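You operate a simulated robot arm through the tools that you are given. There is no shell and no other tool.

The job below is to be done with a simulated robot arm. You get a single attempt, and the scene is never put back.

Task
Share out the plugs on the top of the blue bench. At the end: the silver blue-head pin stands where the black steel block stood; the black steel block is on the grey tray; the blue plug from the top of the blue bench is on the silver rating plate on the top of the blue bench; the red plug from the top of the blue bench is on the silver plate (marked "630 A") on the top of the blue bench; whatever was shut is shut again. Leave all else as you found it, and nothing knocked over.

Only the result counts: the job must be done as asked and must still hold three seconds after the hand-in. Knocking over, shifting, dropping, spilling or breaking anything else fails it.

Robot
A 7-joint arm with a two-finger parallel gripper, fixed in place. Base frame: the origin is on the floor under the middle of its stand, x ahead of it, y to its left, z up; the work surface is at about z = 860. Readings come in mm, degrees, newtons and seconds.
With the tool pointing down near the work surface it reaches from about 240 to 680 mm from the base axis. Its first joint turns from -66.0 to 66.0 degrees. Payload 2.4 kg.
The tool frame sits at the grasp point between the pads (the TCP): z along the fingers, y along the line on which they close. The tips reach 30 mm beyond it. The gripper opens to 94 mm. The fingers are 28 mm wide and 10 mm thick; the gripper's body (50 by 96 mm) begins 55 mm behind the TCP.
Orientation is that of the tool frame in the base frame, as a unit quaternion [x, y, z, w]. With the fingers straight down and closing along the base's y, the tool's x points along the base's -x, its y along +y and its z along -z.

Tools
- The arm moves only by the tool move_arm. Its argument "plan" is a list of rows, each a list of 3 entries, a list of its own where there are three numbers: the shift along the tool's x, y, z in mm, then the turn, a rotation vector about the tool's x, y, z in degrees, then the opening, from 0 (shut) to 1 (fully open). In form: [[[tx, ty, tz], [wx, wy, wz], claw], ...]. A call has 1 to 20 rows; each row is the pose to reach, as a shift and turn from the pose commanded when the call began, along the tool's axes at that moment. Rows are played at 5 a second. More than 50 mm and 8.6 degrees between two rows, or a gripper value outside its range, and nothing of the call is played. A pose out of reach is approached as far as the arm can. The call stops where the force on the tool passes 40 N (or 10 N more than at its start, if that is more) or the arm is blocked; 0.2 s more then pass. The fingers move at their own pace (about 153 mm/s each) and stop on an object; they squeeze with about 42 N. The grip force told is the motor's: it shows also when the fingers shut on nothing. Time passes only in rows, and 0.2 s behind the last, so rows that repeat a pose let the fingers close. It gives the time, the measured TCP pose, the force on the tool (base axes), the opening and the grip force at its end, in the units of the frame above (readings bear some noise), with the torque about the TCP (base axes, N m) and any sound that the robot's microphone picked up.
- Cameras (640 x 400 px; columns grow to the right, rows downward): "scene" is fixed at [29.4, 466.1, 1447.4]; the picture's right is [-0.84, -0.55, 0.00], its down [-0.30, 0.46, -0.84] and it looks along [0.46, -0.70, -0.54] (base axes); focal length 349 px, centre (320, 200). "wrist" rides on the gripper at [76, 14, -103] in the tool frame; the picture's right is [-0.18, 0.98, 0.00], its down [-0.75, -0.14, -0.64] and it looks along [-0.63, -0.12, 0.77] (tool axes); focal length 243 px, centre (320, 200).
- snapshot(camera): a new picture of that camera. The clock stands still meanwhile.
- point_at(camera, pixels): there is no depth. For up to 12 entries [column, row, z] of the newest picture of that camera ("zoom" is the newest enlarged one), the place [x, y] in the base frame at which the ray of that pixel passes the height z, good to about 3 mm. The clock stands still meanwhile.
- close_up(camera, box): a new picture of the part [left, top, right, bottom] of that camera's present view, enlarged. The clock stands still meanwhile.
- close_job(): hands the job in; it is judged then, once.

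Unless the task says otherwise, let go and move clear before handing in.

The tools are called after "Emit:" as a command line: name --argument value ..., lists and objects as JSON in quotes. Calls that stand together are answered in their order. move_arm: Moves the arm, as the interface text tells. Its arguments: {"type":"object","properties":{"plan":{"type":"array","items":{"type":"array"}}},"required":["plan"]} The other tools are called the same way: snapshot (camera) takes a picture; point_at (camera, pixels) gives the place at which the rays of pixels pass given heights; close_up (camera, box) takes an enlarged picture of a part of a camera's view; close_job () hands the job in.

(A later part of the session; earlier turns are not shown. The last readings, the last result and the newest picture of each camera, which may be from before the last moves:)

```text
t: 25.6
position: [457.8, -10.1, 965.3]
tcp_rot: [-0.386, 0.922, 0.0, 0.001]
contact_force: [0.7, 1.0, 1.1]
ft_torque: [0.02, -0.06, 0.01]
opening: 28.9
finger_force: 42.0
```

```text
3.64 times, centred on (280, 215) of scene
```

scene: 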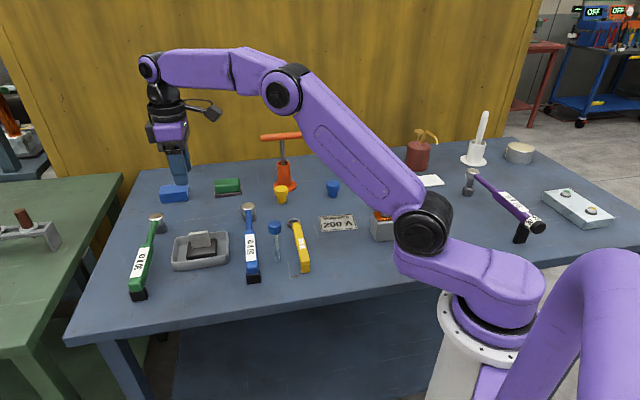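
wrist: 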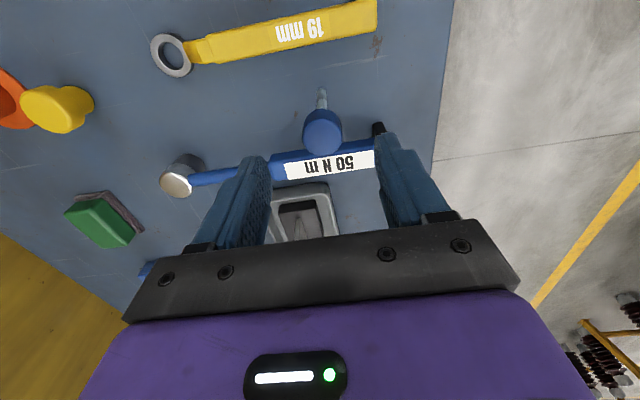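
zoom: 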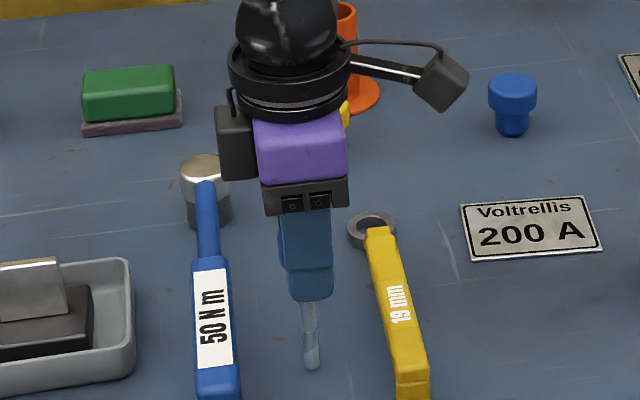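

The head is gripped at 28.9 mm, 42 N, and the shaft didn't move. I'll lift straight up slowly.

Emit:
move_arm --plan '[[[0, 0, -2], [0, 0, 0], 0.0], [[0, 0, -6], [0, 0, 0], 0.0], [[0, 0, -15], [0, 0, 0], 0.0], [[0, 0, -30], [0, 0, 0], 0.0], [[0, 0, -50], [0, 0, 0], 0.0], [[0, 0, -75], [0, 0, 0], 0.0], [[0, 0, -100], [0, 0, 0], 0.0], [[0, 0, -120], [0, 0, 0], 0.0], [[0, 0, -120], [0, 0, 0], 0.0]]'

Emit:
snapshot --camera "wrist"

Emit:
close_up --camera "scene" --box '[230, 110, 330, 270]'

```text
t: 27.6
position: [460.4, -7.8, 1086.5]
tcp_rot: [-0.387, 0.922, 0.0, 0.0]
contact_force: [1.0, -0.3, -1.7]
ft_torque: [-0.02, 0.03, 0.03]
opening: 28.9
finger_force: 42.1
```

```text
taken
```

wrist: 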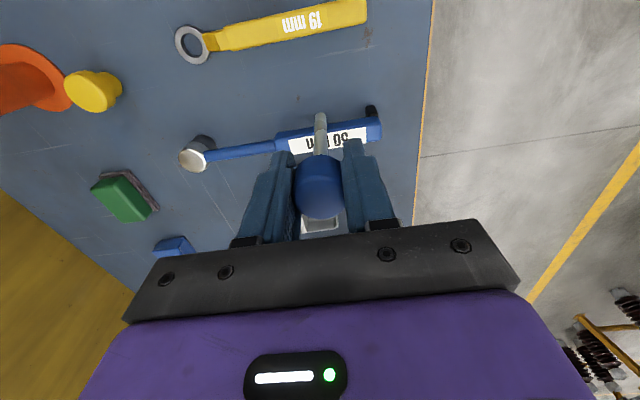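

```text
2.50 times, centred on (280, 190) of scene
```

zoom: 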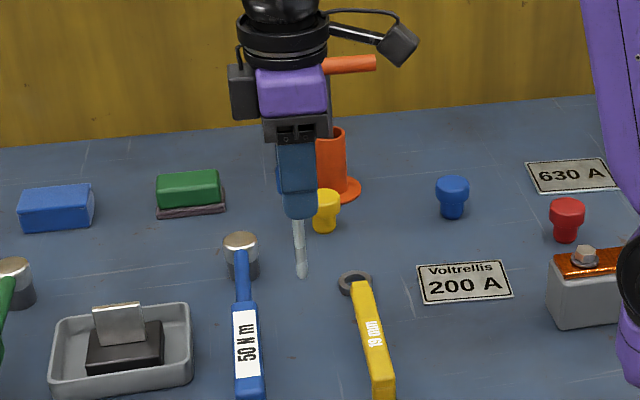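

The pin is lifted cleanly with its shaft still straight, its foot now at z≈980. I'll carry it over the block's old spot at (291,-121).

Emit:
move_arm --plan '[[[12, 2.5, 0], [0, 0, 0], 0.0], [[35, 7.2, 0], [0, 0, 0], 0.0], [[62, 12.8, 0], [0, 0, 0], 0.0], [[90, 18.5, 0], [0, 0, 0], 0.0], [[118, 24.3, 0], [0, 0, 0], 0.0], [[145, 29.8, 0], [0, 0, 0], 0.0], [[168, 34.6, 0], [0, 0, 0], 0.0], [[185, 38.1, 0], [0, 0, 0], 0.0], [[196.3, 40.4, 0], [0, 0, 0], 0.0], [[196.3, 40.4, 0], [0, 0, 0], 0.0]]'

Emit:
snapshot --camera "wrist"

Emit:
snapshot --camera "scene"

Emit:
close_up --camera "scene" --box '[320, 120, 420, 260]'

```text
t: 29.8
position: [290.7, -120.1, 1087.7]
tcp_rot: [-0.387, 0.922, 0.001, 0.0]
contact_force: [-0.3, 0.0, -1.5]
ft_torque: [0.03, 0.0, -0.02]
opening: 29.1
finger_force: 41.2
```

```text
taken
```

wrist: 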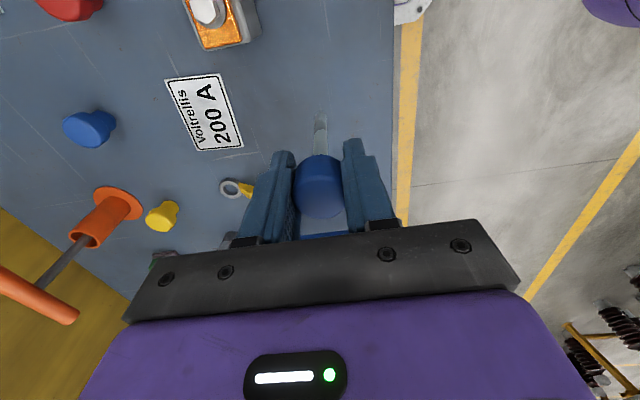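

```text
taken
```

scene: 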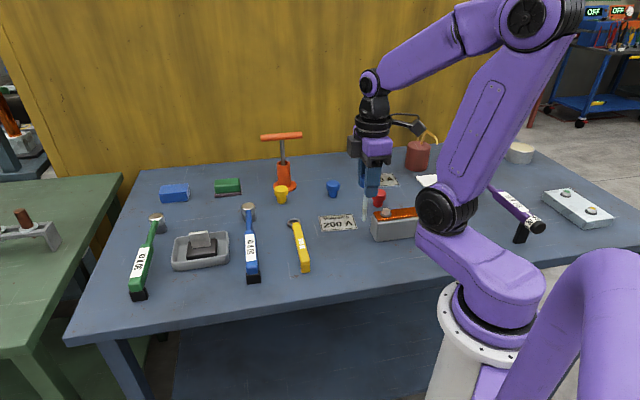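

```text
2.86 times, centred on (370, 190) of scene
```

zoom: 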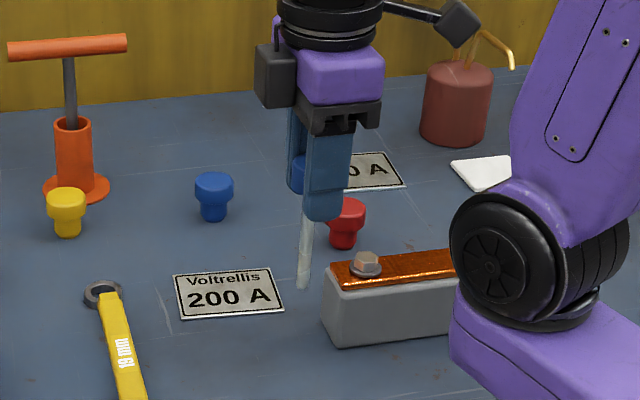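

The pin hangs over the spot near scene (364,205). I'll enlarge the shaft to check its tilt against vertical before lowering.

Emit:
close_up --camera "scene" --box '[340, 180, 390, 225]'

Emit:
close_up --camera "wrist" --box '[280, 95, 360, 165]'

```text
8.89 times, centred on (365, 202) of scene
```

zoom: 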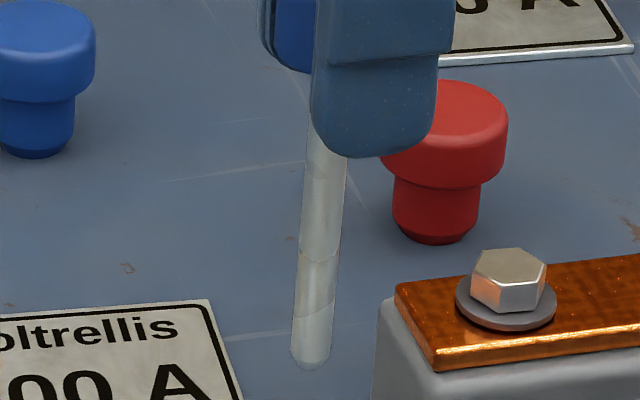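

```text
5.71 times, centred on (320, 130) of wrist
```

zoom: 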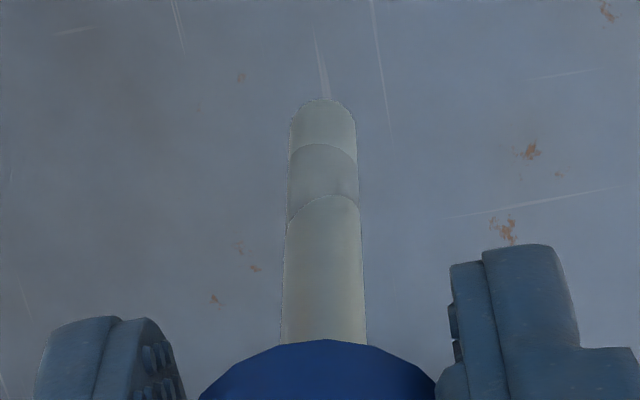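

The shaft slopes -0.078 in the image against an expected -0.085, so it is vertical within half a degree. I'll lower it to just above the surface.

Emit:
move_arm --plan '[[[0, 0, 10], [0, 0, 0], 0.0], [[0, 0, 30], [0, 0, 0], 0.0], [[0, 0, 55], [0, 0, 0], 0.0], [[0, 0, 80], [0, 0, 0], 0.0], [[0, 0, 98], [0, 0, 0], 0.0], [[0, 0, 108], [0, 0, 0], 0.0], [[0, 0, 114], [0, 0, 0], 0.0], [[0, 0, 116], [0, 0, 0], 0.0], [[0, 0, 116], [0, 0, 0], 0.0]]'

Emit:
close_up --camera "scene" --box '[330, 200, 410, 280]'

Emit:
close_up --camera "wrist" --box '[250, 60, 390, 190]'

```text
t: 31.8
position: [289.3, -120.4, 971.0]
tcp_rot: [-0.387, 0.922, 0.0, -0.001]
contact_force: [0.1, 0.7, -1.5]
ft_torque: [-0.03, 0.03, 0.02]
opening: 28.9
finger_force: 41.7
```

```text
5.00 times, centred on (370, 240) of scene
```

zoom: 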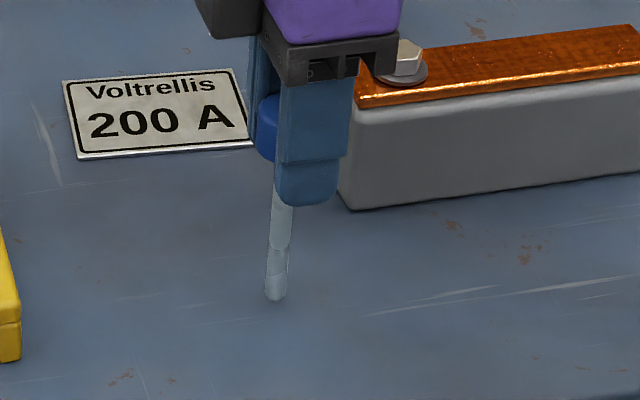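

```text
3.08 times, centred on (320, 125) of wrist
```

zoom: 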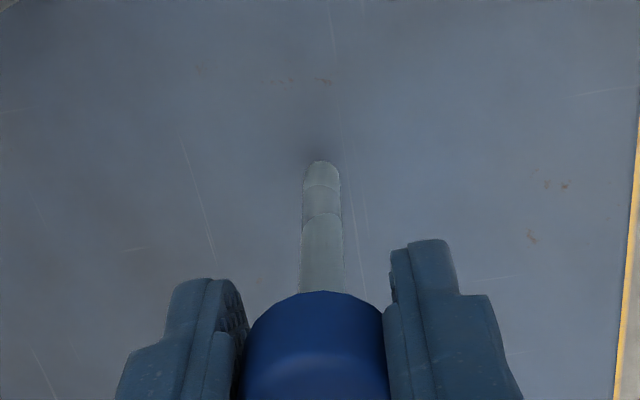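

The foot hovers about 4 mm up at scene (361,260). I'll check its ground position, averaged, against the block's old centre.

Emit:
point_at --camera "scene" --pixels '[[361.2, 259.8, 864], [361.2, 259.8, 864], [361.2, 259.8, 864], [361.2, 259.8, 864], [361.2, 259.8, 864], [361.2, 259.8, 864]]'

```text
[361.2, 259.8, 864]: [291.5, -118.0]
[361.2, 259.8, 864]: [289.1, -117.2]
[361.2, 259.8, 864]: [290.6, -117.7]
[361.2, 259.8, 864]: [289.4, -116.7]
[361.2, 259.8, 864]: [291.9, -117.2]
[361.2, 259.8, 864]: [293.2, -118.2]
```

The foot edge at (290.9,-117.5), plus its 5 mm radius, puts the pin axis at about (292.9,-122). That matches the block's old centre in the same camera (292.6,-122.3). I'll creep down to contact.

Emit:
move_arm --plan '[[[0, 0, 1], [0, 0, 0], 0.0], [[0, 0, 2], [0, 0, 0], 0.0], [[0, 0, 3], [0, 0, 0], 0.0], [[0, 0, 3.5], [0, 0, 0], 0.0]]'

```text
t: 32.8
position: [290.2, -121.3, 966.7]
tcp_rot: [-0.387, 0.922, 0.0, 0.0]
contact_force: [0.5, 0.1, -2.2]
ft_torque: [0.0, -0.02, 0.02]
opening: 29.0
finger_force: 42.2
```

Still only the pin's weight on the tool (-2 N). I'll continue down in 0.5 mm steps.

Emit:
move_arm --plan '[[[0, 0, 0.5], [0, 0, 0], 0.0], [[0, 0, 0.5], [0, 0, 0], 0.0]]'

Emit:
close_up --camera "scene" --box '[340, 230, 390, 270]'

```text
t: 33.4
position: [291.3, -119.6, 966.6]
tcp_rot: [-0.386, 0.922, 0.0, 0.001]
contact_force: [0.2, 0.1, -2.1]
ft_torque: [-0.02, 0.02, 0.01]
opening: 28.9
finger_force: 41.5
```

```text
10.00 times, centred on (365, 250) of scene
```

zoom: 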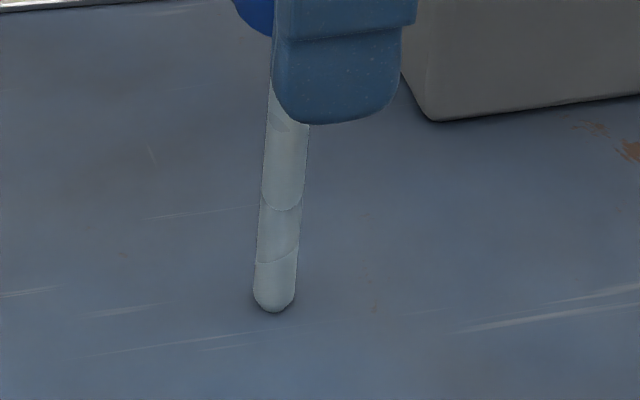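

There's still no load change (-2.1 N). I'll go down another 0.5 mm at a time.

Emit:
move_arm --plan '[[[0, 0, 0.3], [0, 0, 0], 0.0], [[0, 0, 0.6], [0, 0, 0], 0.0]]'

```text
t: 34.0
position: [291.1, -119.5, 965.8]
tcp_rot: [-0.386, 0.922, 0.0, 0.0]
contact_force: [-1.8, 2.1, 5.4]
ft_torque: [0.21, 0.2, 0.0]
opening: 29.0
finger_force: 41.8
```

Contact is made, with +5.4 N on the tool. I'll back off 0.3 mm to relieve the preload, then check the force before releasing.

Emit:
move_arm --plan '[[[0, 0, -0.3], [0, 0, 0], 0.0], [[0, 0, -0.3], [0, 0, 0], 0.0]]'

```text
t: 34.6
position: [291.5, -120.6, 965.5]
tcp_rot: [-0.387, 0.922, 0.001, 0.0]
contact_force: [0.9, -0.2, -2.6]
ft_torque: [-0.03, 0.02, -0.04]
opening: 29.2
finger_force: 42.1
```

The force is back to hanging weight, so the foot is within a few tenths of a millimetre of the bench. I'll open in small steps to release without a kick.

Emit:
move_arm --plan '[[[0, 0, 0.15], [0, 0, 0], 0.0], [[0, 0, 0.15], [0, 0, 0], 0.29], [[0, 0, 0.15], [0, 0, 0], 0.3], [[0, 0, 0.15], [0, 0, 0], 0.305], [[0, 0, 0.15], [0, 0, 0], 0.31], [[0, 0, 0.15], [0, 0, 0], 0.315], [[0, 0, 0.15], [0, 0, 0], 0.32], [[0, 0, 0.15], [0, 0, 0], 0.33], [[0, 0, 0.15], [0, 0, 0], 0.34], [[0, 0, 0.15], [0, 0, 0], 0.35], [[0, 0, 0.15], [0, 0, 0], 0.37], [[0, 0, 0.15], [0, 0, 0], 0.37]]'

Emit:
close_up --camera "wrist" --box '[240, 100, 400, 240]'

Emit:
close_up --camera "scene" --box '[330, 200, 410, 280]'

```text
t: 37.2
position: [291.1, -120.4, 965.7]
tcp_rot: [-0.387, 0.922, 0.0, 0.0]
contact_force: [0.7, -0.7, 0.0]
ft_torque: [-0.01, -0.05, 0.04]
opening: 34.9
finger_force: 0.1
```

```text
2.86 times, centred on (320, 170) of wrist
```

zoom: 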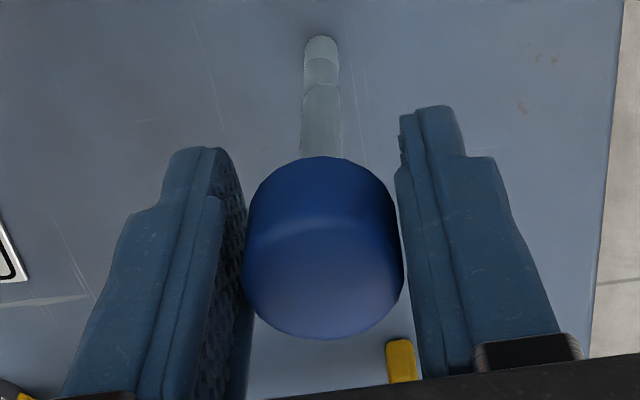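

```text
5.00 times, centred on (370, 240) of scene
```

zoom: 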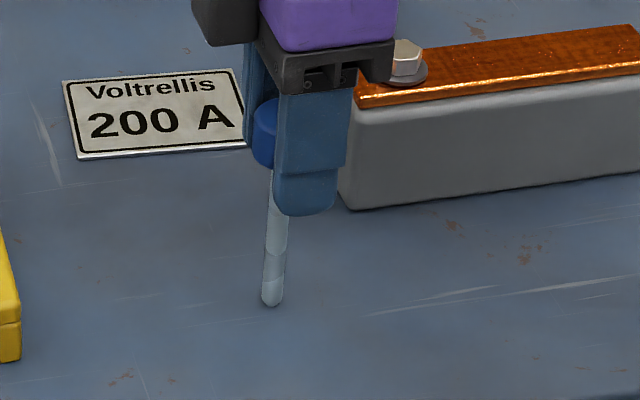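

The pin stands free between the pads and looks the same as before the grasp. I'll open wider and watch that it stays put before rising.

Emit:
move_arm --plan '[[[0, 0, 0], [0, 0, 0], 0.42], [[0, 0, 0], [0, 0, 0], 0.5], [[0, 0, 0], [0, 0, 0], 0.6], [[0, 0, 0], [0, 0, 0], 0.7], [[0, 0, 0], [0, 0, 0], 0.7]]'

Emit:
close_up --camera "wrist" --box '[240, 100, 400, 240]'

```text
t: 38.4
position: [291.4, -119.4, 965.1]
tcp_rot: [-0.387, 0.922, 0.0, 0.0]
contact_force: [-0.2, 0.4, -0.1]
ft_torque: [-0.02, 0.02, 0.01]
opening: 65.9
finger_force: 0.1
```

```text
2.86 times, centred on (320, 170) of wrist
```

zoom: 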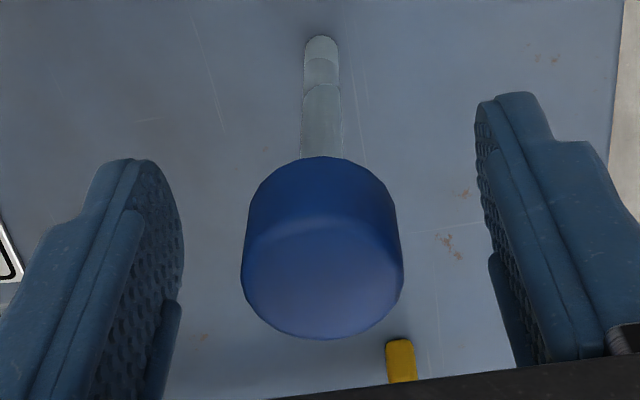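

The pin is stable and clear of both pads. I'll rise straight up.

Emit:
move_arm --plan '[[[0, 0, -10], [0, 0, 0], 0.7], [[0, 0, -25], [0, 0, 0], 0.7], [[0, 0, -45], [0, 0, 0], 0.7], [[0, 0, -75], [0, 0, 0], 0.7], [[0, 0, -110], [0, 0, 0], 0.7], [[0, 0, -145], [0, 0, 0], 0.7], [[0, 0, -165], [0, 0, 0], 0.7], [[0, 0, -165], [0, 0, 0], 0.7]]'

Emit:
snapshot --camera "scene"

Emit:
close_up --camera "scene" --box '[310, 150, 450, 280]'

Emit:
snapshot --camera "wrist"

```text
t: 40.2
position: [290.8, -120.5, 1130.9]
tcp_rot: [-0.387, 0.922, 0.0, 0.0]
contact_force: [0.2, -0.7, -0.2]
ft_torque: [-0.02, -0.02, 0.01]
opening: 65.6
finger_force: 0.0
```

```text
taken
```

scene: 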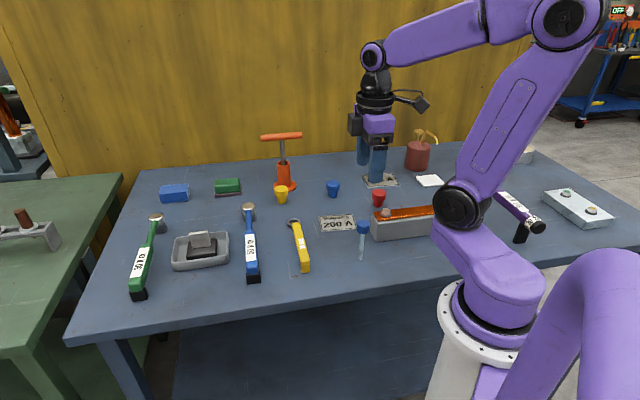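

```text
3.08 times, centred on (380, 215) of scene
```

zoom: 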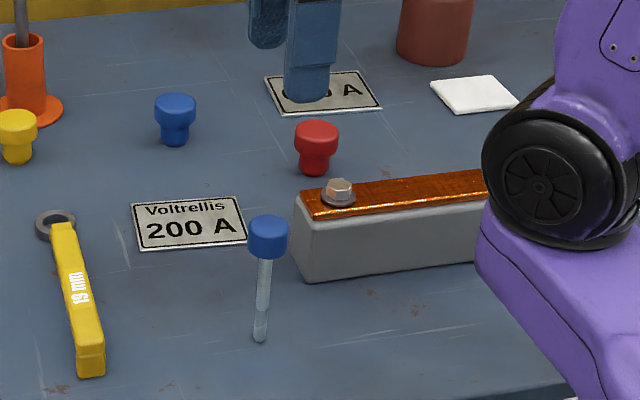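

```text
taken
```

wrist: 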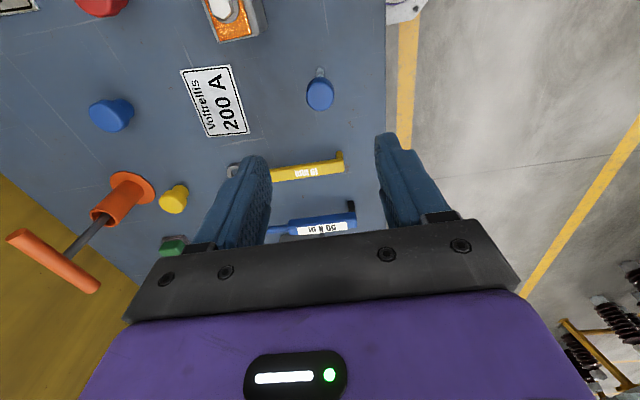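

The pin stands upright where the block was, and nothing else has moved. Next is the blue plug near (500,-335): I'll move above it while turning the fingers back to close along base y.

Emit:
move_arm --plan '[[[0.5, -20, 2], [0, 0, 4], 0.7], [[1.5, -52, 5], [0, 0, 9], 0.7], [[2.3, -86, 8], [0, 0, 14.5], 0.7], [[3.3, -122, 12], [0, 0, 20], 0.7], [[4.3, -158, 16], [0, 0, 25.5], 0.7], [[5.3, -194, 20], [0, 0, 31], 0.7], [[6.3, -230, 24], [0, 0, 36.5], 0.7], [[7.2, -262, 27], [0, 0, 41], 0.7], [[7.9, -288, 29], [0, 0, 44], 0.7], [[8.2, -300, 30], [0, 0, 45.5], 0.7], [[8.2, -300, 30], [0, 0, 45.5], 0.7]]'

Emit:
snapshot --camera "wrist"

Emit:
snapshot --camera "scene"

```text
t: 42.6
position: [498.6, -337.0, 1100.8]
tcp_rot: [0.001, 1.0, -0.001, 0.0]
contact_force: [0.4, -0.4, 0.8]
ft_torque: [0.02, -0.01, -0.01]
opening: 66.0
finger_force: 0.1
```

```text
taken
```

wrist: 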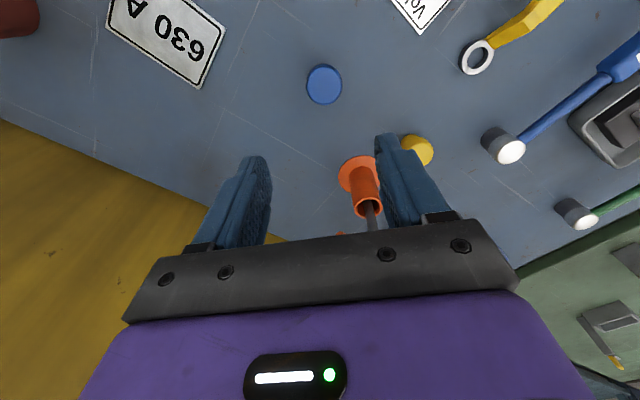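

```text
taken
```

scene: 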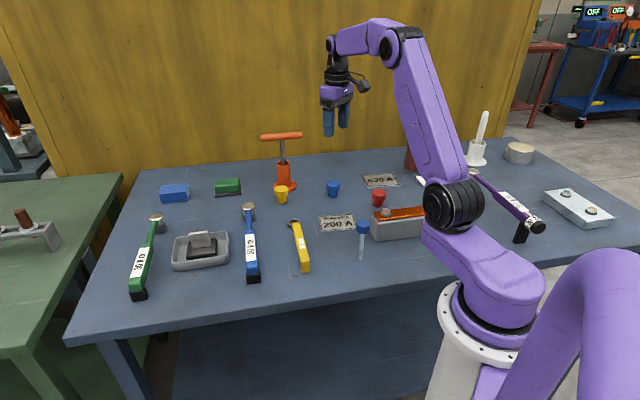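

The blue plug shows at wrist (324,85), nearly under the tool axis. I'll enlarge it to centre precisely.

Emit:
close_up --camera "wrist" --box '[280, 50, 370, 120]'

Emit:
close_up --camera "scene" --box '[310, 170, 356, 205]'

```text
5.71 times, centred on (325, 85) of wrist
```

zoom: 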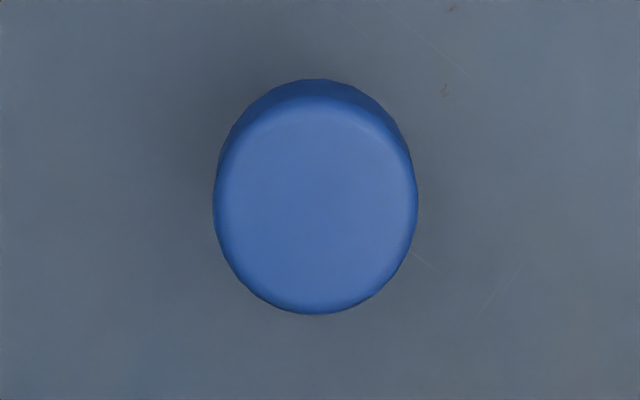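

```text
11.43 times, centred on (333, 188) of scene
```

zoom: 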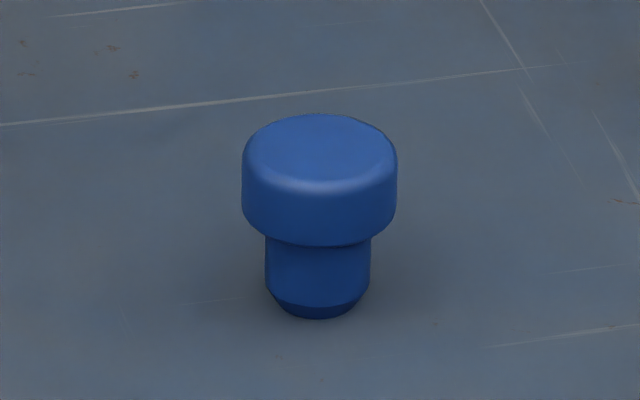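

The plug head centre is about 4.7 mm to +y of the tool axis, its head ⌀ is about 41 mm and its top is near z≈906. I'll shift, descend to just above and recheck.

Emit:
move_arm --plan '[[[0, 2, 15], [0, 0, 0], 0.7], [[0, 4.5, 45], [0, 0, 0], 0.7], [[0, 4.5, 80], [0, 0, 0], 0.7], [[0, 4.5, 115], [0, 0, 0], 0.7], [[0, 4.5, 138], [0, 0, 0], 0.7], [[0, 4.5, 150], [0, 0, 0], 0.7], [[0, 4.5, 150], [0, 0, 0], 0.7]]'

Emit:
close_up --camera "wrist" --box '[240, 90, 400, 210]'

Emit:
snapshot --camera "scene"

```text
t: 44.2
position: [500.3, -331.1, 950.4]
tcp_rot: [-0.001, 1.0, 0.001, 0.0]
contact_force: [-0.5, 0.0, 0.9]
ft_torque: [0.02, 0.01, -0.02]
opening: 66.0
finger_force: 0.1
```

```text
3.33 times, centred on (320, 150) of wrist
```

zoom: 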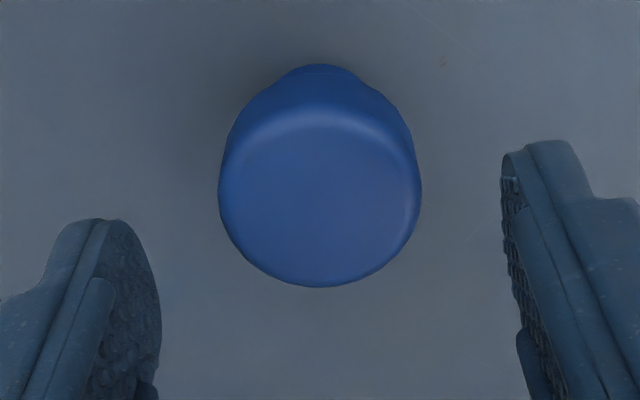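

```text
taken
```

scene: 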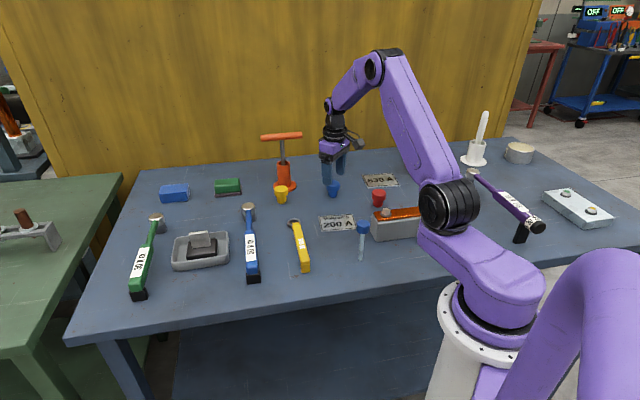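

The head is centred laterally (column 320.0), with a small 2.5 mm offset along tool -x. I'll correct that, descend 52 mm and close gently.

Emit:
move_arm --plan '[[[-1.5, 0, 12], [0, 0, 0], 0.7], [[-2.5, 0, 26], [0, 0, 0], 0.7], [[-2.5, 0, 40], [0, 0, 0], 0.7], [[-2.5, 0, 48], [0, 0, 0], 0.7], [[-2.5, 0, 52], [0, 0, 0], 0.65], [[-2.5, 0, 52], [0, 0, 0], 0.55], [[-2.5, 0, 52], [0, 0, 0], 0.5], [[-2.5, 0, 52], [0, 0, 0], 0.47], [[-2.5, 0, 52], [0, 0, 0], 0.45], [[-2.5, 0, 52], [0, 0, 0], 0.43], [[-2.5, 0, 52], [0, 0, 0], 0.41], [[-2.5, 0, 52], [0, 0, 0], 0.38], [[-2.5, 0, 52], [0, 0, 0], 0.3], [[-2.5, 0, 52], [0, 0, 0], 0.1], [[-2.5, 0, 52], [0, 0, 0], 0.0], [[-2.5, 0, 52], [0, 0, 0], 0.0]]'

Emit:
snapshot --camera "wrist"

Emit:
close_up --camera "scene" --box '[300, 140, 370, 210]'

```text
t: 47.6
position: [503.0, -331.7, 899.1]
tcp_rot: [0.0, 1.0, -0.001, 0.0]
contact_force: [0.3, -0.4, 0.1]
ft_torque: [0.01, -0.02, -0.01]
opening: 39.5
finger_force: 42.1
```

```text
taken
```

wrist: 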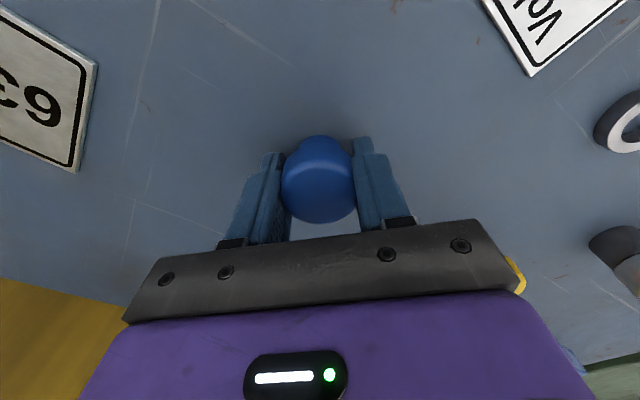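

```text
5.71 times, centred on (335, 175) of scene
```

zoom: 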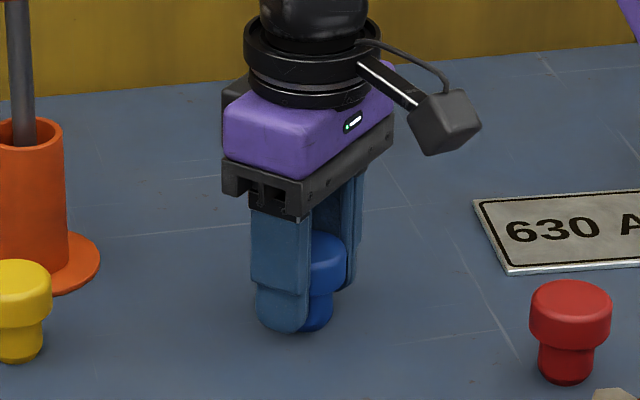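

The plug is gripped at 39.5 mm, 42 N. I'll lift it 110 mm and check that it hangs straight.

Emit:
move_arm --plan '[[[0, 0, -3], [0, 0, 0], 0.0], [[0, 0, -12], [0, 0, 0], 0.0], [[0, 0, -30], [0, 0, 0], 0.0], [[0, 0, -60], [0, 0, 0], 0.0], [[0, 0, -90], [0, 0, 0], 0.0], [[0, 0, -110], [0, 0, 0], 0.0], [[0, 0, -110], [0, 0, 0], 0.0]]'

Emit:
snapshot --camera "wrist"

Emit:
close_up --camera "scene" --box '[300, 100, 400, 240]'

```text
t: 49.2
position: [501.8, -330.7, 1009.2]
tcp_rot: [0.0, 1.0, 0.0, 0.0]
contact_force: [0.3, -0.4, -0.4]
ft_torque: [0.0, 0.02, 0.01]
opening: 39.4
finger_force: 42.2
```

```text
taken
```

wrist: 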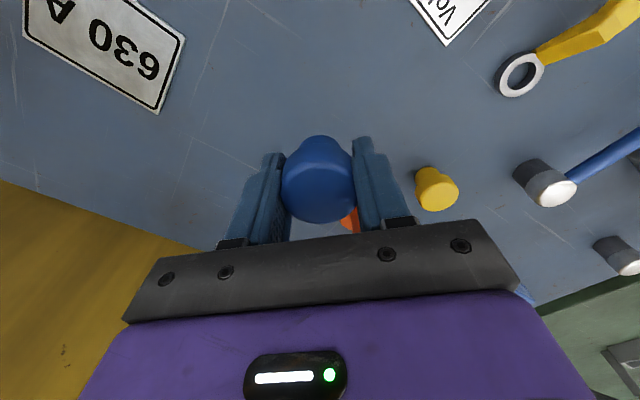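

```text
2.86 times, centred on (350, 170) of scene
```

zoom: 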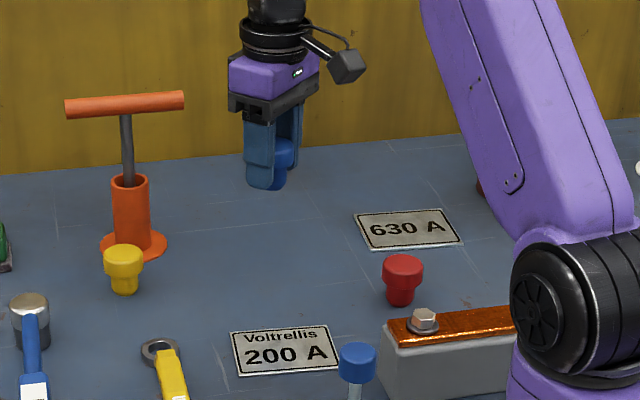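

The plug hangs straight and only its light weight shows. I'll measure the 200 A plate corners, at zoom (231,331), (322,325), (338,366), (240,377).

Emit:
close_up --camera "scene" --box '[306, 200, 370, 240]'

```text
10.00 times, centred on (338, 220) of scene
```

zoom: 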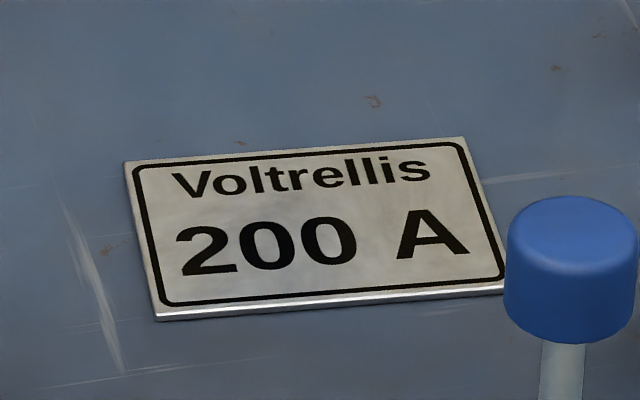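

The plate's top corners are at zoom (124,163), (463,138), (510,284), (157,313), and it is about 2–3 mm thick. I'll convert them with repeats.

Emit:
point_at --camera "zoom" --pixels '[[124, 163, 862], [124, 163, 862], [124, 163, 862], [463, 138, 862], [463, 138, 862], [463, 138, 862], [510, 284, 862], [510, 284, 862], [510, 284, 862], [157, 313, 862], [157, 313, 862], [157, 313, 862]]'

```text
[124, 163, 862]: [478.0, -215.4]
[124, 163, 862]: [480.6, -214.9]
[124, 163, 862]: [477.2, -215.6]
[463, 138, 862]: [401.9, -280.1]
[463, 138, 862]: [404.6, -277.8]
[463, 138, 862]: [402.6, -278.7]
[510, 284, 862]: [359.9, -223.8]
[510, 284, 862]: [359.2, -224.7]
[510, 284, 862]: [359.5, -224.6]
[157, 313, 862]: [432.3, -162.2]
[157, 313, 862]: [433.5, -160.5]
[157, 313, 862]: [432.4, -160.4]
```

The plate centre is about (417.5,-219.5). I'll carry the plug there at the current height.

Emit:
move_arm --plan '[[[6, 8, 0], [0, 0, 0], 0.0], [[20, 26, 0], [0, 0, 0], 0.0], [[38, 50, 0], [0, 0, 0], 0.0], [[56, 74, 0], [0, 0, 0], 0.0], [[72, 95, 0], [0, 0, 0], 0.0], [[82, 108, 0], [0, 0, 0], 0.0], [[85, 111.9, 0], [0, 0, 0], 0.0], [[85, 111.9, 0], [0, 0, 0], 0.0]]'

Emit:
snapshot --camera "wrist"

Emit:
snapshot --camera "scene"

```text
t: 51.0
position: [416.4, -219.0, 1007.9]
tcp_rot: [0.0, 1.0, 0.0, 0.0]
contact_force: [-0.6, 0.0, -0.8]
ft_torque: [0.01, 0.02, 0.0]
opening: 39.5
finger_force: 42.3
```

```text
taken
```

wrist: 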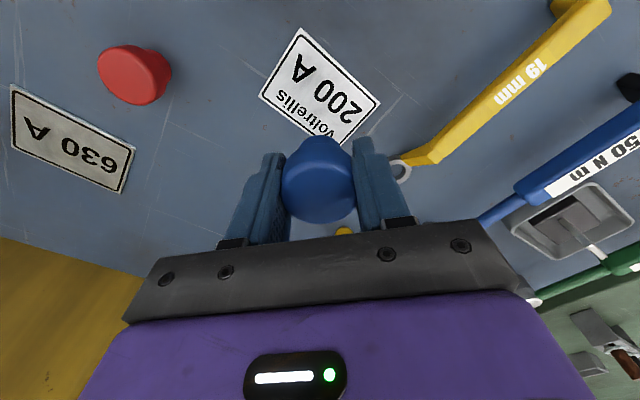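

```text
taken
```

scene: 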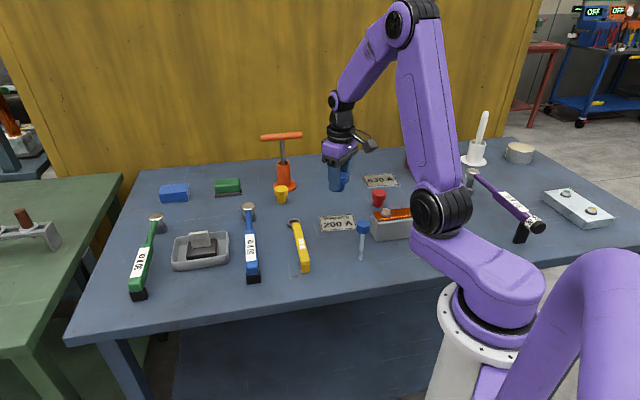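

The plate is centred under the plug at wrist (320,93). I'll lower to just above it.

Emit:
move_arm --plan '[[[0, 0, 12], [0, 0, 0], 0.0], [[0, 0, 35], [0, 0, 0], 0.0], [[0, 0, 60], [0, 0, 0], 0.0], [[0, 0, 82], [0, 0, 0], 0.0], [[0, 0, 95], [0, 0, 0], 0.0], [[0, 0, 100], [0, 0, 0], 0.0], [[0, 0, 102], [0, 0, 0], 0.0], [[0, 0, 102], [0, 0, 0], 0.0]]'

Emit:
close_up --camera "wrist" --box '[220, 20, 420, 220]'

Emit:
close_up --camera "scene" --box '[300, 160, 400, 250]'

```text
t: 52.8
position: [415.8, -220.5, 907.0]
tcp_rot: [0.0, 1.0, 0.0, 0.0]
contact_force: [0.6, -0.1, -0.9]
ft_torque: [-0.01, 0.02, 0.04]
opening: 39.6
finger_force: 41.8
```

```text
2.00 times, centred on (320, 120) of wrist
```

zoom: 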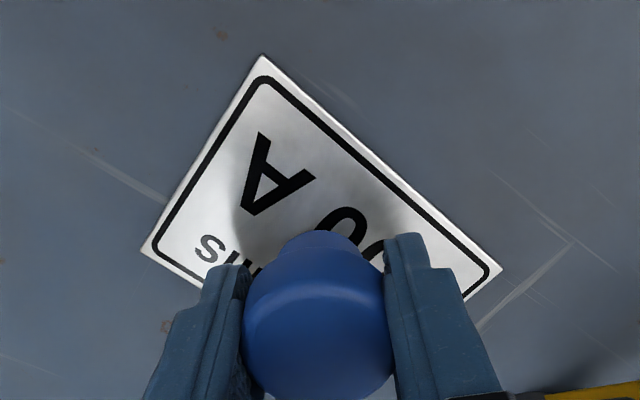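

```text
4.44 times, centred on (350, 205) of scene
```

zoom: 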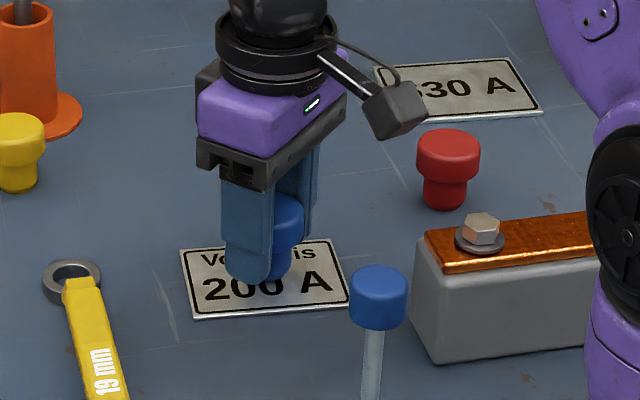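

The plug sits over the middle of the plate with about 5 mm to go. I'll creep down.

Emit:
move_arm --plan '[[[0, 0, 1.5], [0, 0, 0], 0.0], [[0, 0, 3], [0, 0, 0], 0.0], [[0, 0, 4], [0, 0, 0], 0.0], [[0, 0, 4.5], [0, 0, 0], 0.0]]'

```text
t: 53.8
position: [417.7, -218.1, 902.7]
tcp_rot: [0.0, 1.0, 0.001, 0.0]
contact_force: [-0.6, -0.7, -0.4]
ft_torque: [-0.01, -0.01, 0.0]
opening: 39.6
finger_force: 41.9
```

No contact yet. I'll continue in 0.5 mm steps.

Emit:
move_arm --plan '[[[0, 0, 0.5], [0, 0, 0], 0.0], [[0, 0, 1.0], [0, 0, 0], 0.0]]'

```text
t: 54.4
position: [417.6, -219.7, 901.8]
tcp_rot: [0.0, 1.0, 0.0, 0.0]
contact_force: [-6.7, 2.9, 24.0]
ft_torque: [0.2, 0.19, 0.04]
opening: 39.3
finger_force: 41.9
```

Contact is firm at 24 N. I'll back off a little to relieve it before releasing.

Emit:
move_arm --plan '[[[0, 0, -0.4], [0, 0, 0], 0.0], [[0, 0, -0.4], [0, 0, 0], 0.0]]'

```text
t: 55.0
position: [418.0, -219.7, 901.6]
tcp_rot: [0.001, 1.0, -0.001, 0.0]
contact_force: [-2.2, 1.7, 21.7]
ft_torque: [0.1, 0.09, 0.03]
opening: 39.5
finger_force: 42.1
```

Emit:
move_arm --plan '[[[0, 0, -0.4], [0, 0, 0], 0.0], [[0, 0, -0.4], [0, 0, 0], 0.0]]'

```text
t: 55.6
position: [417.2, -218.9, 902.0]
tcp_rot: [0.001, 1.0, 0.0, 0.0]
contact_force: [1.7, 1.1, 6.3]
ft_torque: [0.01, -0.09, 0.0]
opening: 39.6
finger_force: 42.2
```

The load has eased to about 6 N. I'll back off 0.15 mm more and open gently.

Emit:
move_arm --plan '[[[0, 0, -0.15], [0, 0, 0], 0.0], [[0, 0, -0.15], [0, 0, 0], 0.3], [[0, 0, -0.15], [0, 0, 0], 0.4], [[0, 0, -0.15], [0, 0, 0], 0.42], [[0, 0, -0.15], [0, 0, 0], 0.44], [[0, 0, -0.15], [0, 0, 0], 0.47], [[0, 0, -0.15], [0, 0, 0], 0.52], [[0, 0, -0.15], [0, 0, 0], 0.6], [[0, 0, -0.15], [0, 0, 0], 0.65], [[0, 0, -0.15], [0, 0, 0], 0.65]]'

Emit:
close_up --camera "wrist" --box '[220, 20, 420, 220]'

Emit:
close_up --camera "scene" --box '[300, 160, 400, 250]'

```text
t: 57.8
position: [417.2, -220.2, 902.5]
tcp_rot: [0.0, 1.0, 0.0, 0.0]
contact_force: [-0.1, -0.6, -0.1]
ft_torque: [-0.01, 0.01, 0.01]
opening: 61.1
finger_force: 0.0
```

```text
2.00 times, centred on (320, 120) of wrist
```

zoom: 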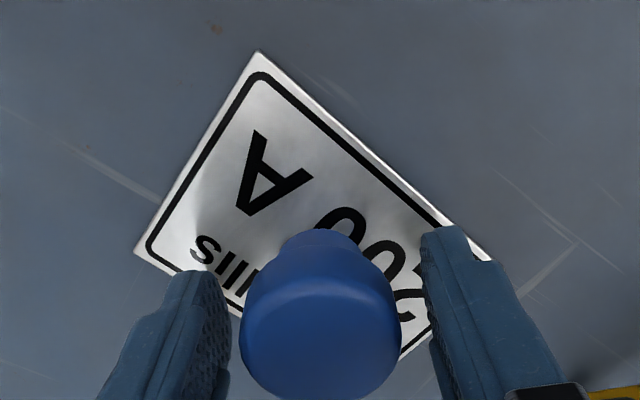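

```text
4.44 times, centred on (350, 205) of scene
```

zoom: 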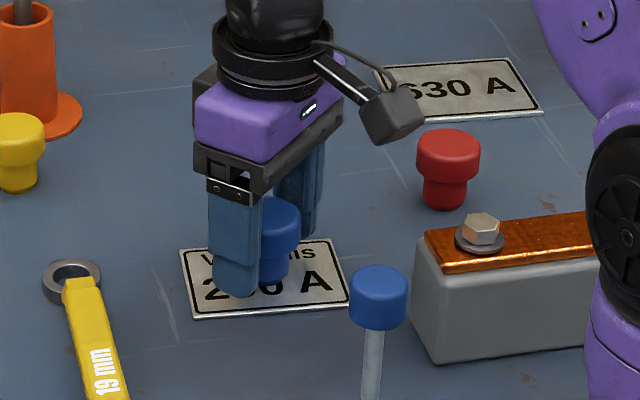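

The blue plug stands upright on the 200 A plate, released. I'll rise and move above the red plug near (360,-363).

Emit:
move_arm --plan '[[[0, 0, -10], [0, 0, 0], 0.65], [[0, 0, -30], [0, 0, 0], 0.65], [[0, 0, -65], [0, 0, 0], 0.65], [[0, 0, -105], [0, 0, 0], 0.65], [[0, 0, -150], [0, 0, 0], 0.65], [[0, 0, -185], [0, 0, 0], 0.7], [[10, -25, -198], [0, 0, 0], 0.7], [[25, -62, -198], [0, 0, 0], 0.7], [[40, -100, -198], [0, 0, 0], 0.7], [[52, -130, -198], [0, 0, 0], 0.7], [[57.5, -144, -198], [0, 0, 0], 0.7], [[57.5, -144, -198], [0, 0, 0], 0.7]]'

Emit:
snapshot --camera "wrist"

Emit:
snapshot --camera "scene"

Emit:
close_up --camera "scene" --box '[300, 160, 400, 250]'

```text
t: 60.4
position: [359.0, -364.0, 1100.8]
tcp_rot: [0.0, 1.0, 0.0, -0.001]
contact_force: [-0.2, 0.7, 0.1]
ft_torque: [0.02, -0.01, 0.05]
opening: 65.8
finger_force: 0.1
```

```text
taken
```

wrist: 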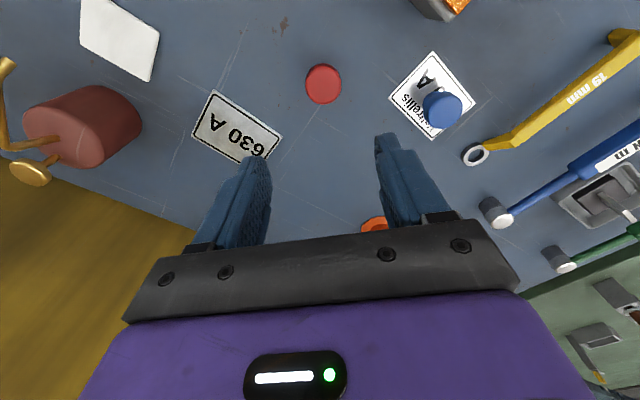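

```text
taken
```

scene: 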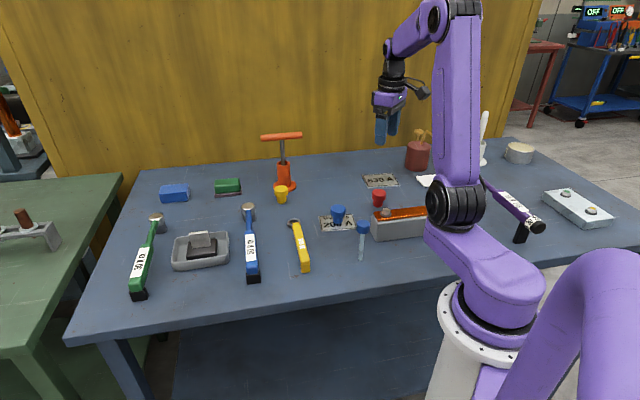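

```text
4.44 times, centred on (350, 205) of scene
```

zoom: 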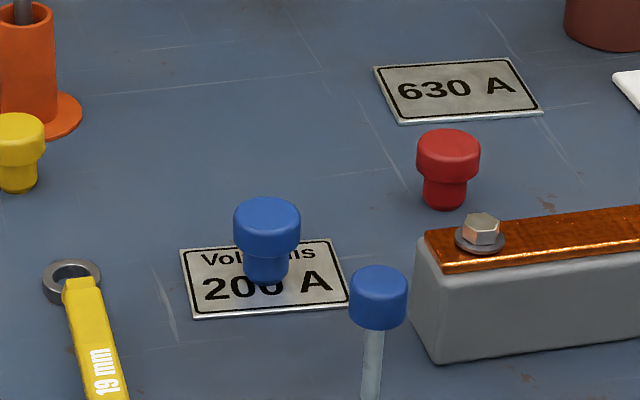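

The blue plug stands on its plate, and the red plug shows at wrist (323,85) below the tool. I'll enlarge to centre on it.

Emit:
close_up --camera "wrist" --box '[280, 50, 370, 120]'

Emit:
close_up --camera "scene" --box '[355, 160, 420, 210]'

```text
5.71 times, centred on (325, 85) of wrist
```

zoom: 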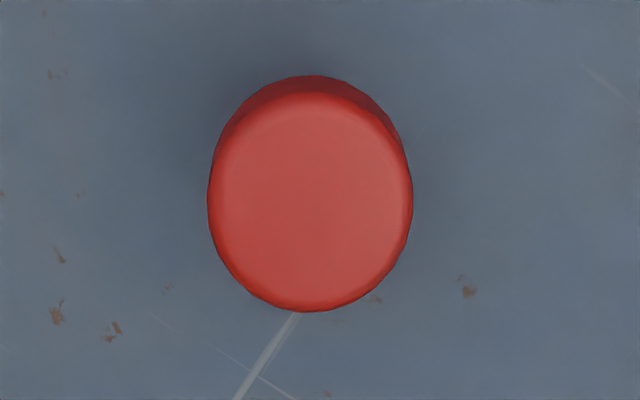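

```text
8.00 times, centred on (388, 185) of scene
```

zoom: 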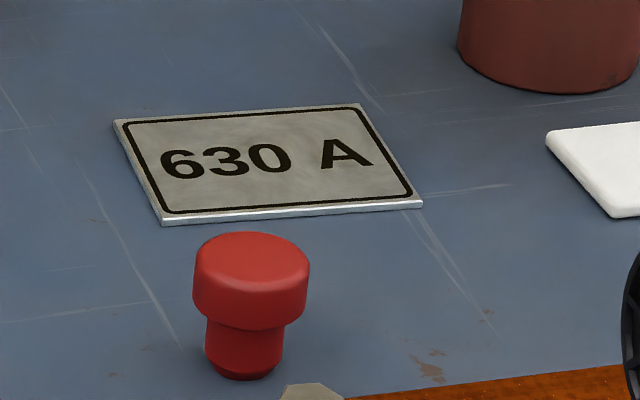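

The red plug's offset is about 3.6 mm along +y (column 323.3). I'll also measure the 630 A plate corners in the scene zoom: (114,120), (360,104), (422,203), (163,220).

Emit:
point_at --camera "zoom" --pixels '[[114, 120, 862], [114, 120, 862], [114, 120, 862], [360, 104, 862], [360, 104, 862], [360, 104, 862], [422, 203, 862], [422, 203, 862], [422, 203, 862], [163, 220, 862], [163, 220, 862], [163, 220, 862]]'

Emit:
point_at --camera "wrist" --pixels '[[214, 90, 862], [214, 90, 862], [282, 132, 862], [282, 132, 862], [192, 132, 862], [192, 132, 862], [80, 45, 862], [158, 32, 870], [130, 130, 870], [95, 170, 930], [435, 20, 910], [323, 85, 906]]'

Emit:
move_arm --plan '[[[-1, 2, 15], [0, 0, 0], 0.7], [[-2.3, 3.6, 45], [0, 0, 0], 0.7], [[-2.3, 3.6, 80], [0, 0, 0], 0.7], [[-2.3, 3.6, 115], [0, 0, 0], 0.7], [[-2.3, 3.6, 138], [0, 0, 0], 0.7], [[-2.3, 3.6, 150], [0, 0, 0], 0.7], [[-2.3, 3.6, 150], [0, 0, 0], 0.7]]'

Emit:
close_up --camera "wrist" --box '[240, 90, 400, 210]'

Emit:
snapshot --camera "scene"

```text
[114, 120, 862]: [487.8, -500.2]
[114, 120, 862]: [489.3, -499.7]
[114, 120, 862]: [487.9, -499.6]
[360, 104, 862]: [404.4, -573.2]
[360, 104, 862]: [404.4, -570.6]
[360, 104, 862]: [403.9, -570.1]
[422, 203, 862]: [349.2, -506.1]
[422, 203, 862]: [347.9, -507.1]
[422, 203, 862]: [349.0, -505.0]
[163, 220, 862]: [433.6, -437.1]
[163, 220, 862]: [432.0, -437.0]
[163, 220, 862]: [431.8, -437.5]
```

```text
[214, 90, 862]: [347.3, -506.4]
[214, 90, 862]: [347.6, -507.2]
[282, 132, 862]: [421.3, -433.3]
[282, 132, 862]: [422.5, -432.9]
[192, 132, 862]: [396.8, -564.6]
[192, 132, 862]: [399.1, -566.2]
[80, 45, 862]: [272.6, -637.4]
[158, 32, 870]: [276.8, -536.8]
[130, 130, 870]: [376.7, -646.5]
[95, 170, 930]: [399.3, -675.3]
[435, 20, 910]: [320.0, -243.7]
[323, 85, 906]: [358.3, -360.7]
```

```text
t: 62.0
position: [361.4, -361.3, 950.3]
tcp_rot: [0.0, 1.0, -0.001, 0.001]
contact_force: [0.4, 0.1, 1.1]
ft_torque: [-0.04, -0.05, 0.01]
opening: 65.8
finger_force: 0.1
```

```text
3.33 times, centred on (320, 150) of wrist
```

zoom: 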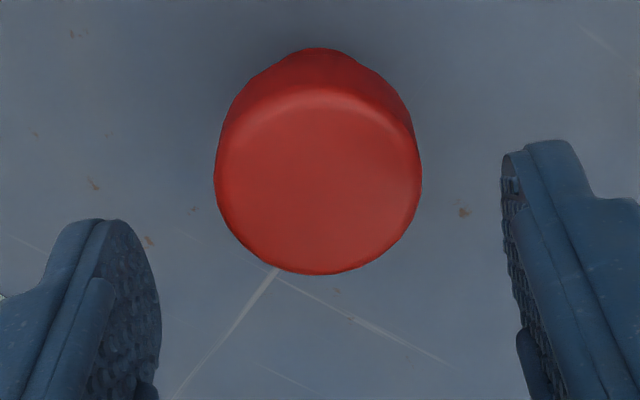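

```text
taken
```

scene: 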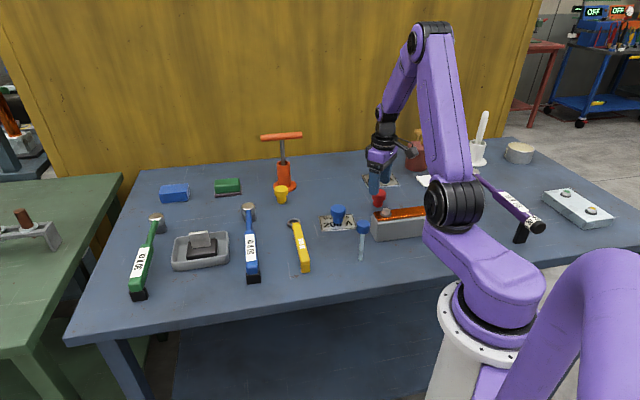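

The red plug is centred (column 319.6). I'll descend 52 mm and close gently.

Emit:
move_arm --plan '[[[0, -0.2, 12], [0, 0, 0], 0.7], [[0, -0.3, 26], [0, 0, 0], 0.7], [[0, -0.3, 40], [0, 0, 0], 0.7], [[0, -0.3, 48], [0, 0, 0], 0.7], [[0, -0.3, 52], [0, 0, 0], 0.65], [[0, -0.3, 52], [0, 0, 0], 0.55], [[0, -0.3, 52], [0, 0, 0], 0.5], [[0, -0.3, 52], [0, 0, 0], 0.47], [[0, -0.3, 52], [0, 0, 0], 0.45], [[0, -0.3, 52], [0, 0, 0], 0.43], [[0, -0.3, 52], [0, 0, 0], 0.41], [[0, -0.3, 52], [0, 0, 0], 0.38], [[0, -0.3, 52], [0, 0, 0], 0.3], [[0, -0.3, 52], [0, 0, 0], 0.1], [[0, -0.3, 52], [0, 0, 0], 0.0], [[0, -0.3, 52], [0, 0, 0], 0.0]]'

Emit:
snapshot --camera "wrist"

Emit:
close_up --camera "scene" --box '[330, 130, 450, 240]'

```text
t: 65.4
position: [361.6, -358.5, 898.9]
tcp_rot: [0.0, 1.0, 0.0, 0.0]
contact_force: [-0.4, 0.1, 0.0]
ft_torque: [0.01, 0.01, 0.02]
opening: 39.6
finger_force: 41.9
```

```text
taken
```

wrist: 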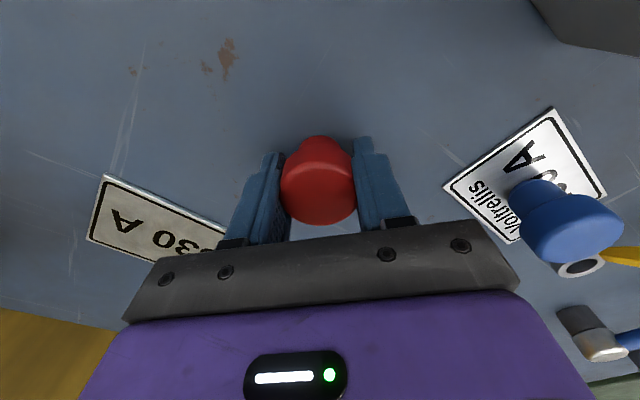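

```text
3.64 times, centred on (390, 185) of scene
```

zoom: 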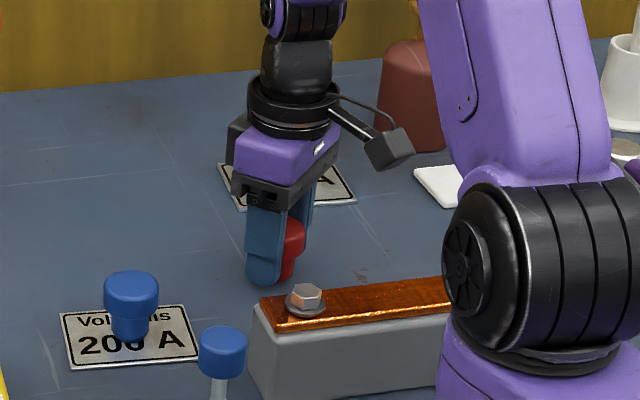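

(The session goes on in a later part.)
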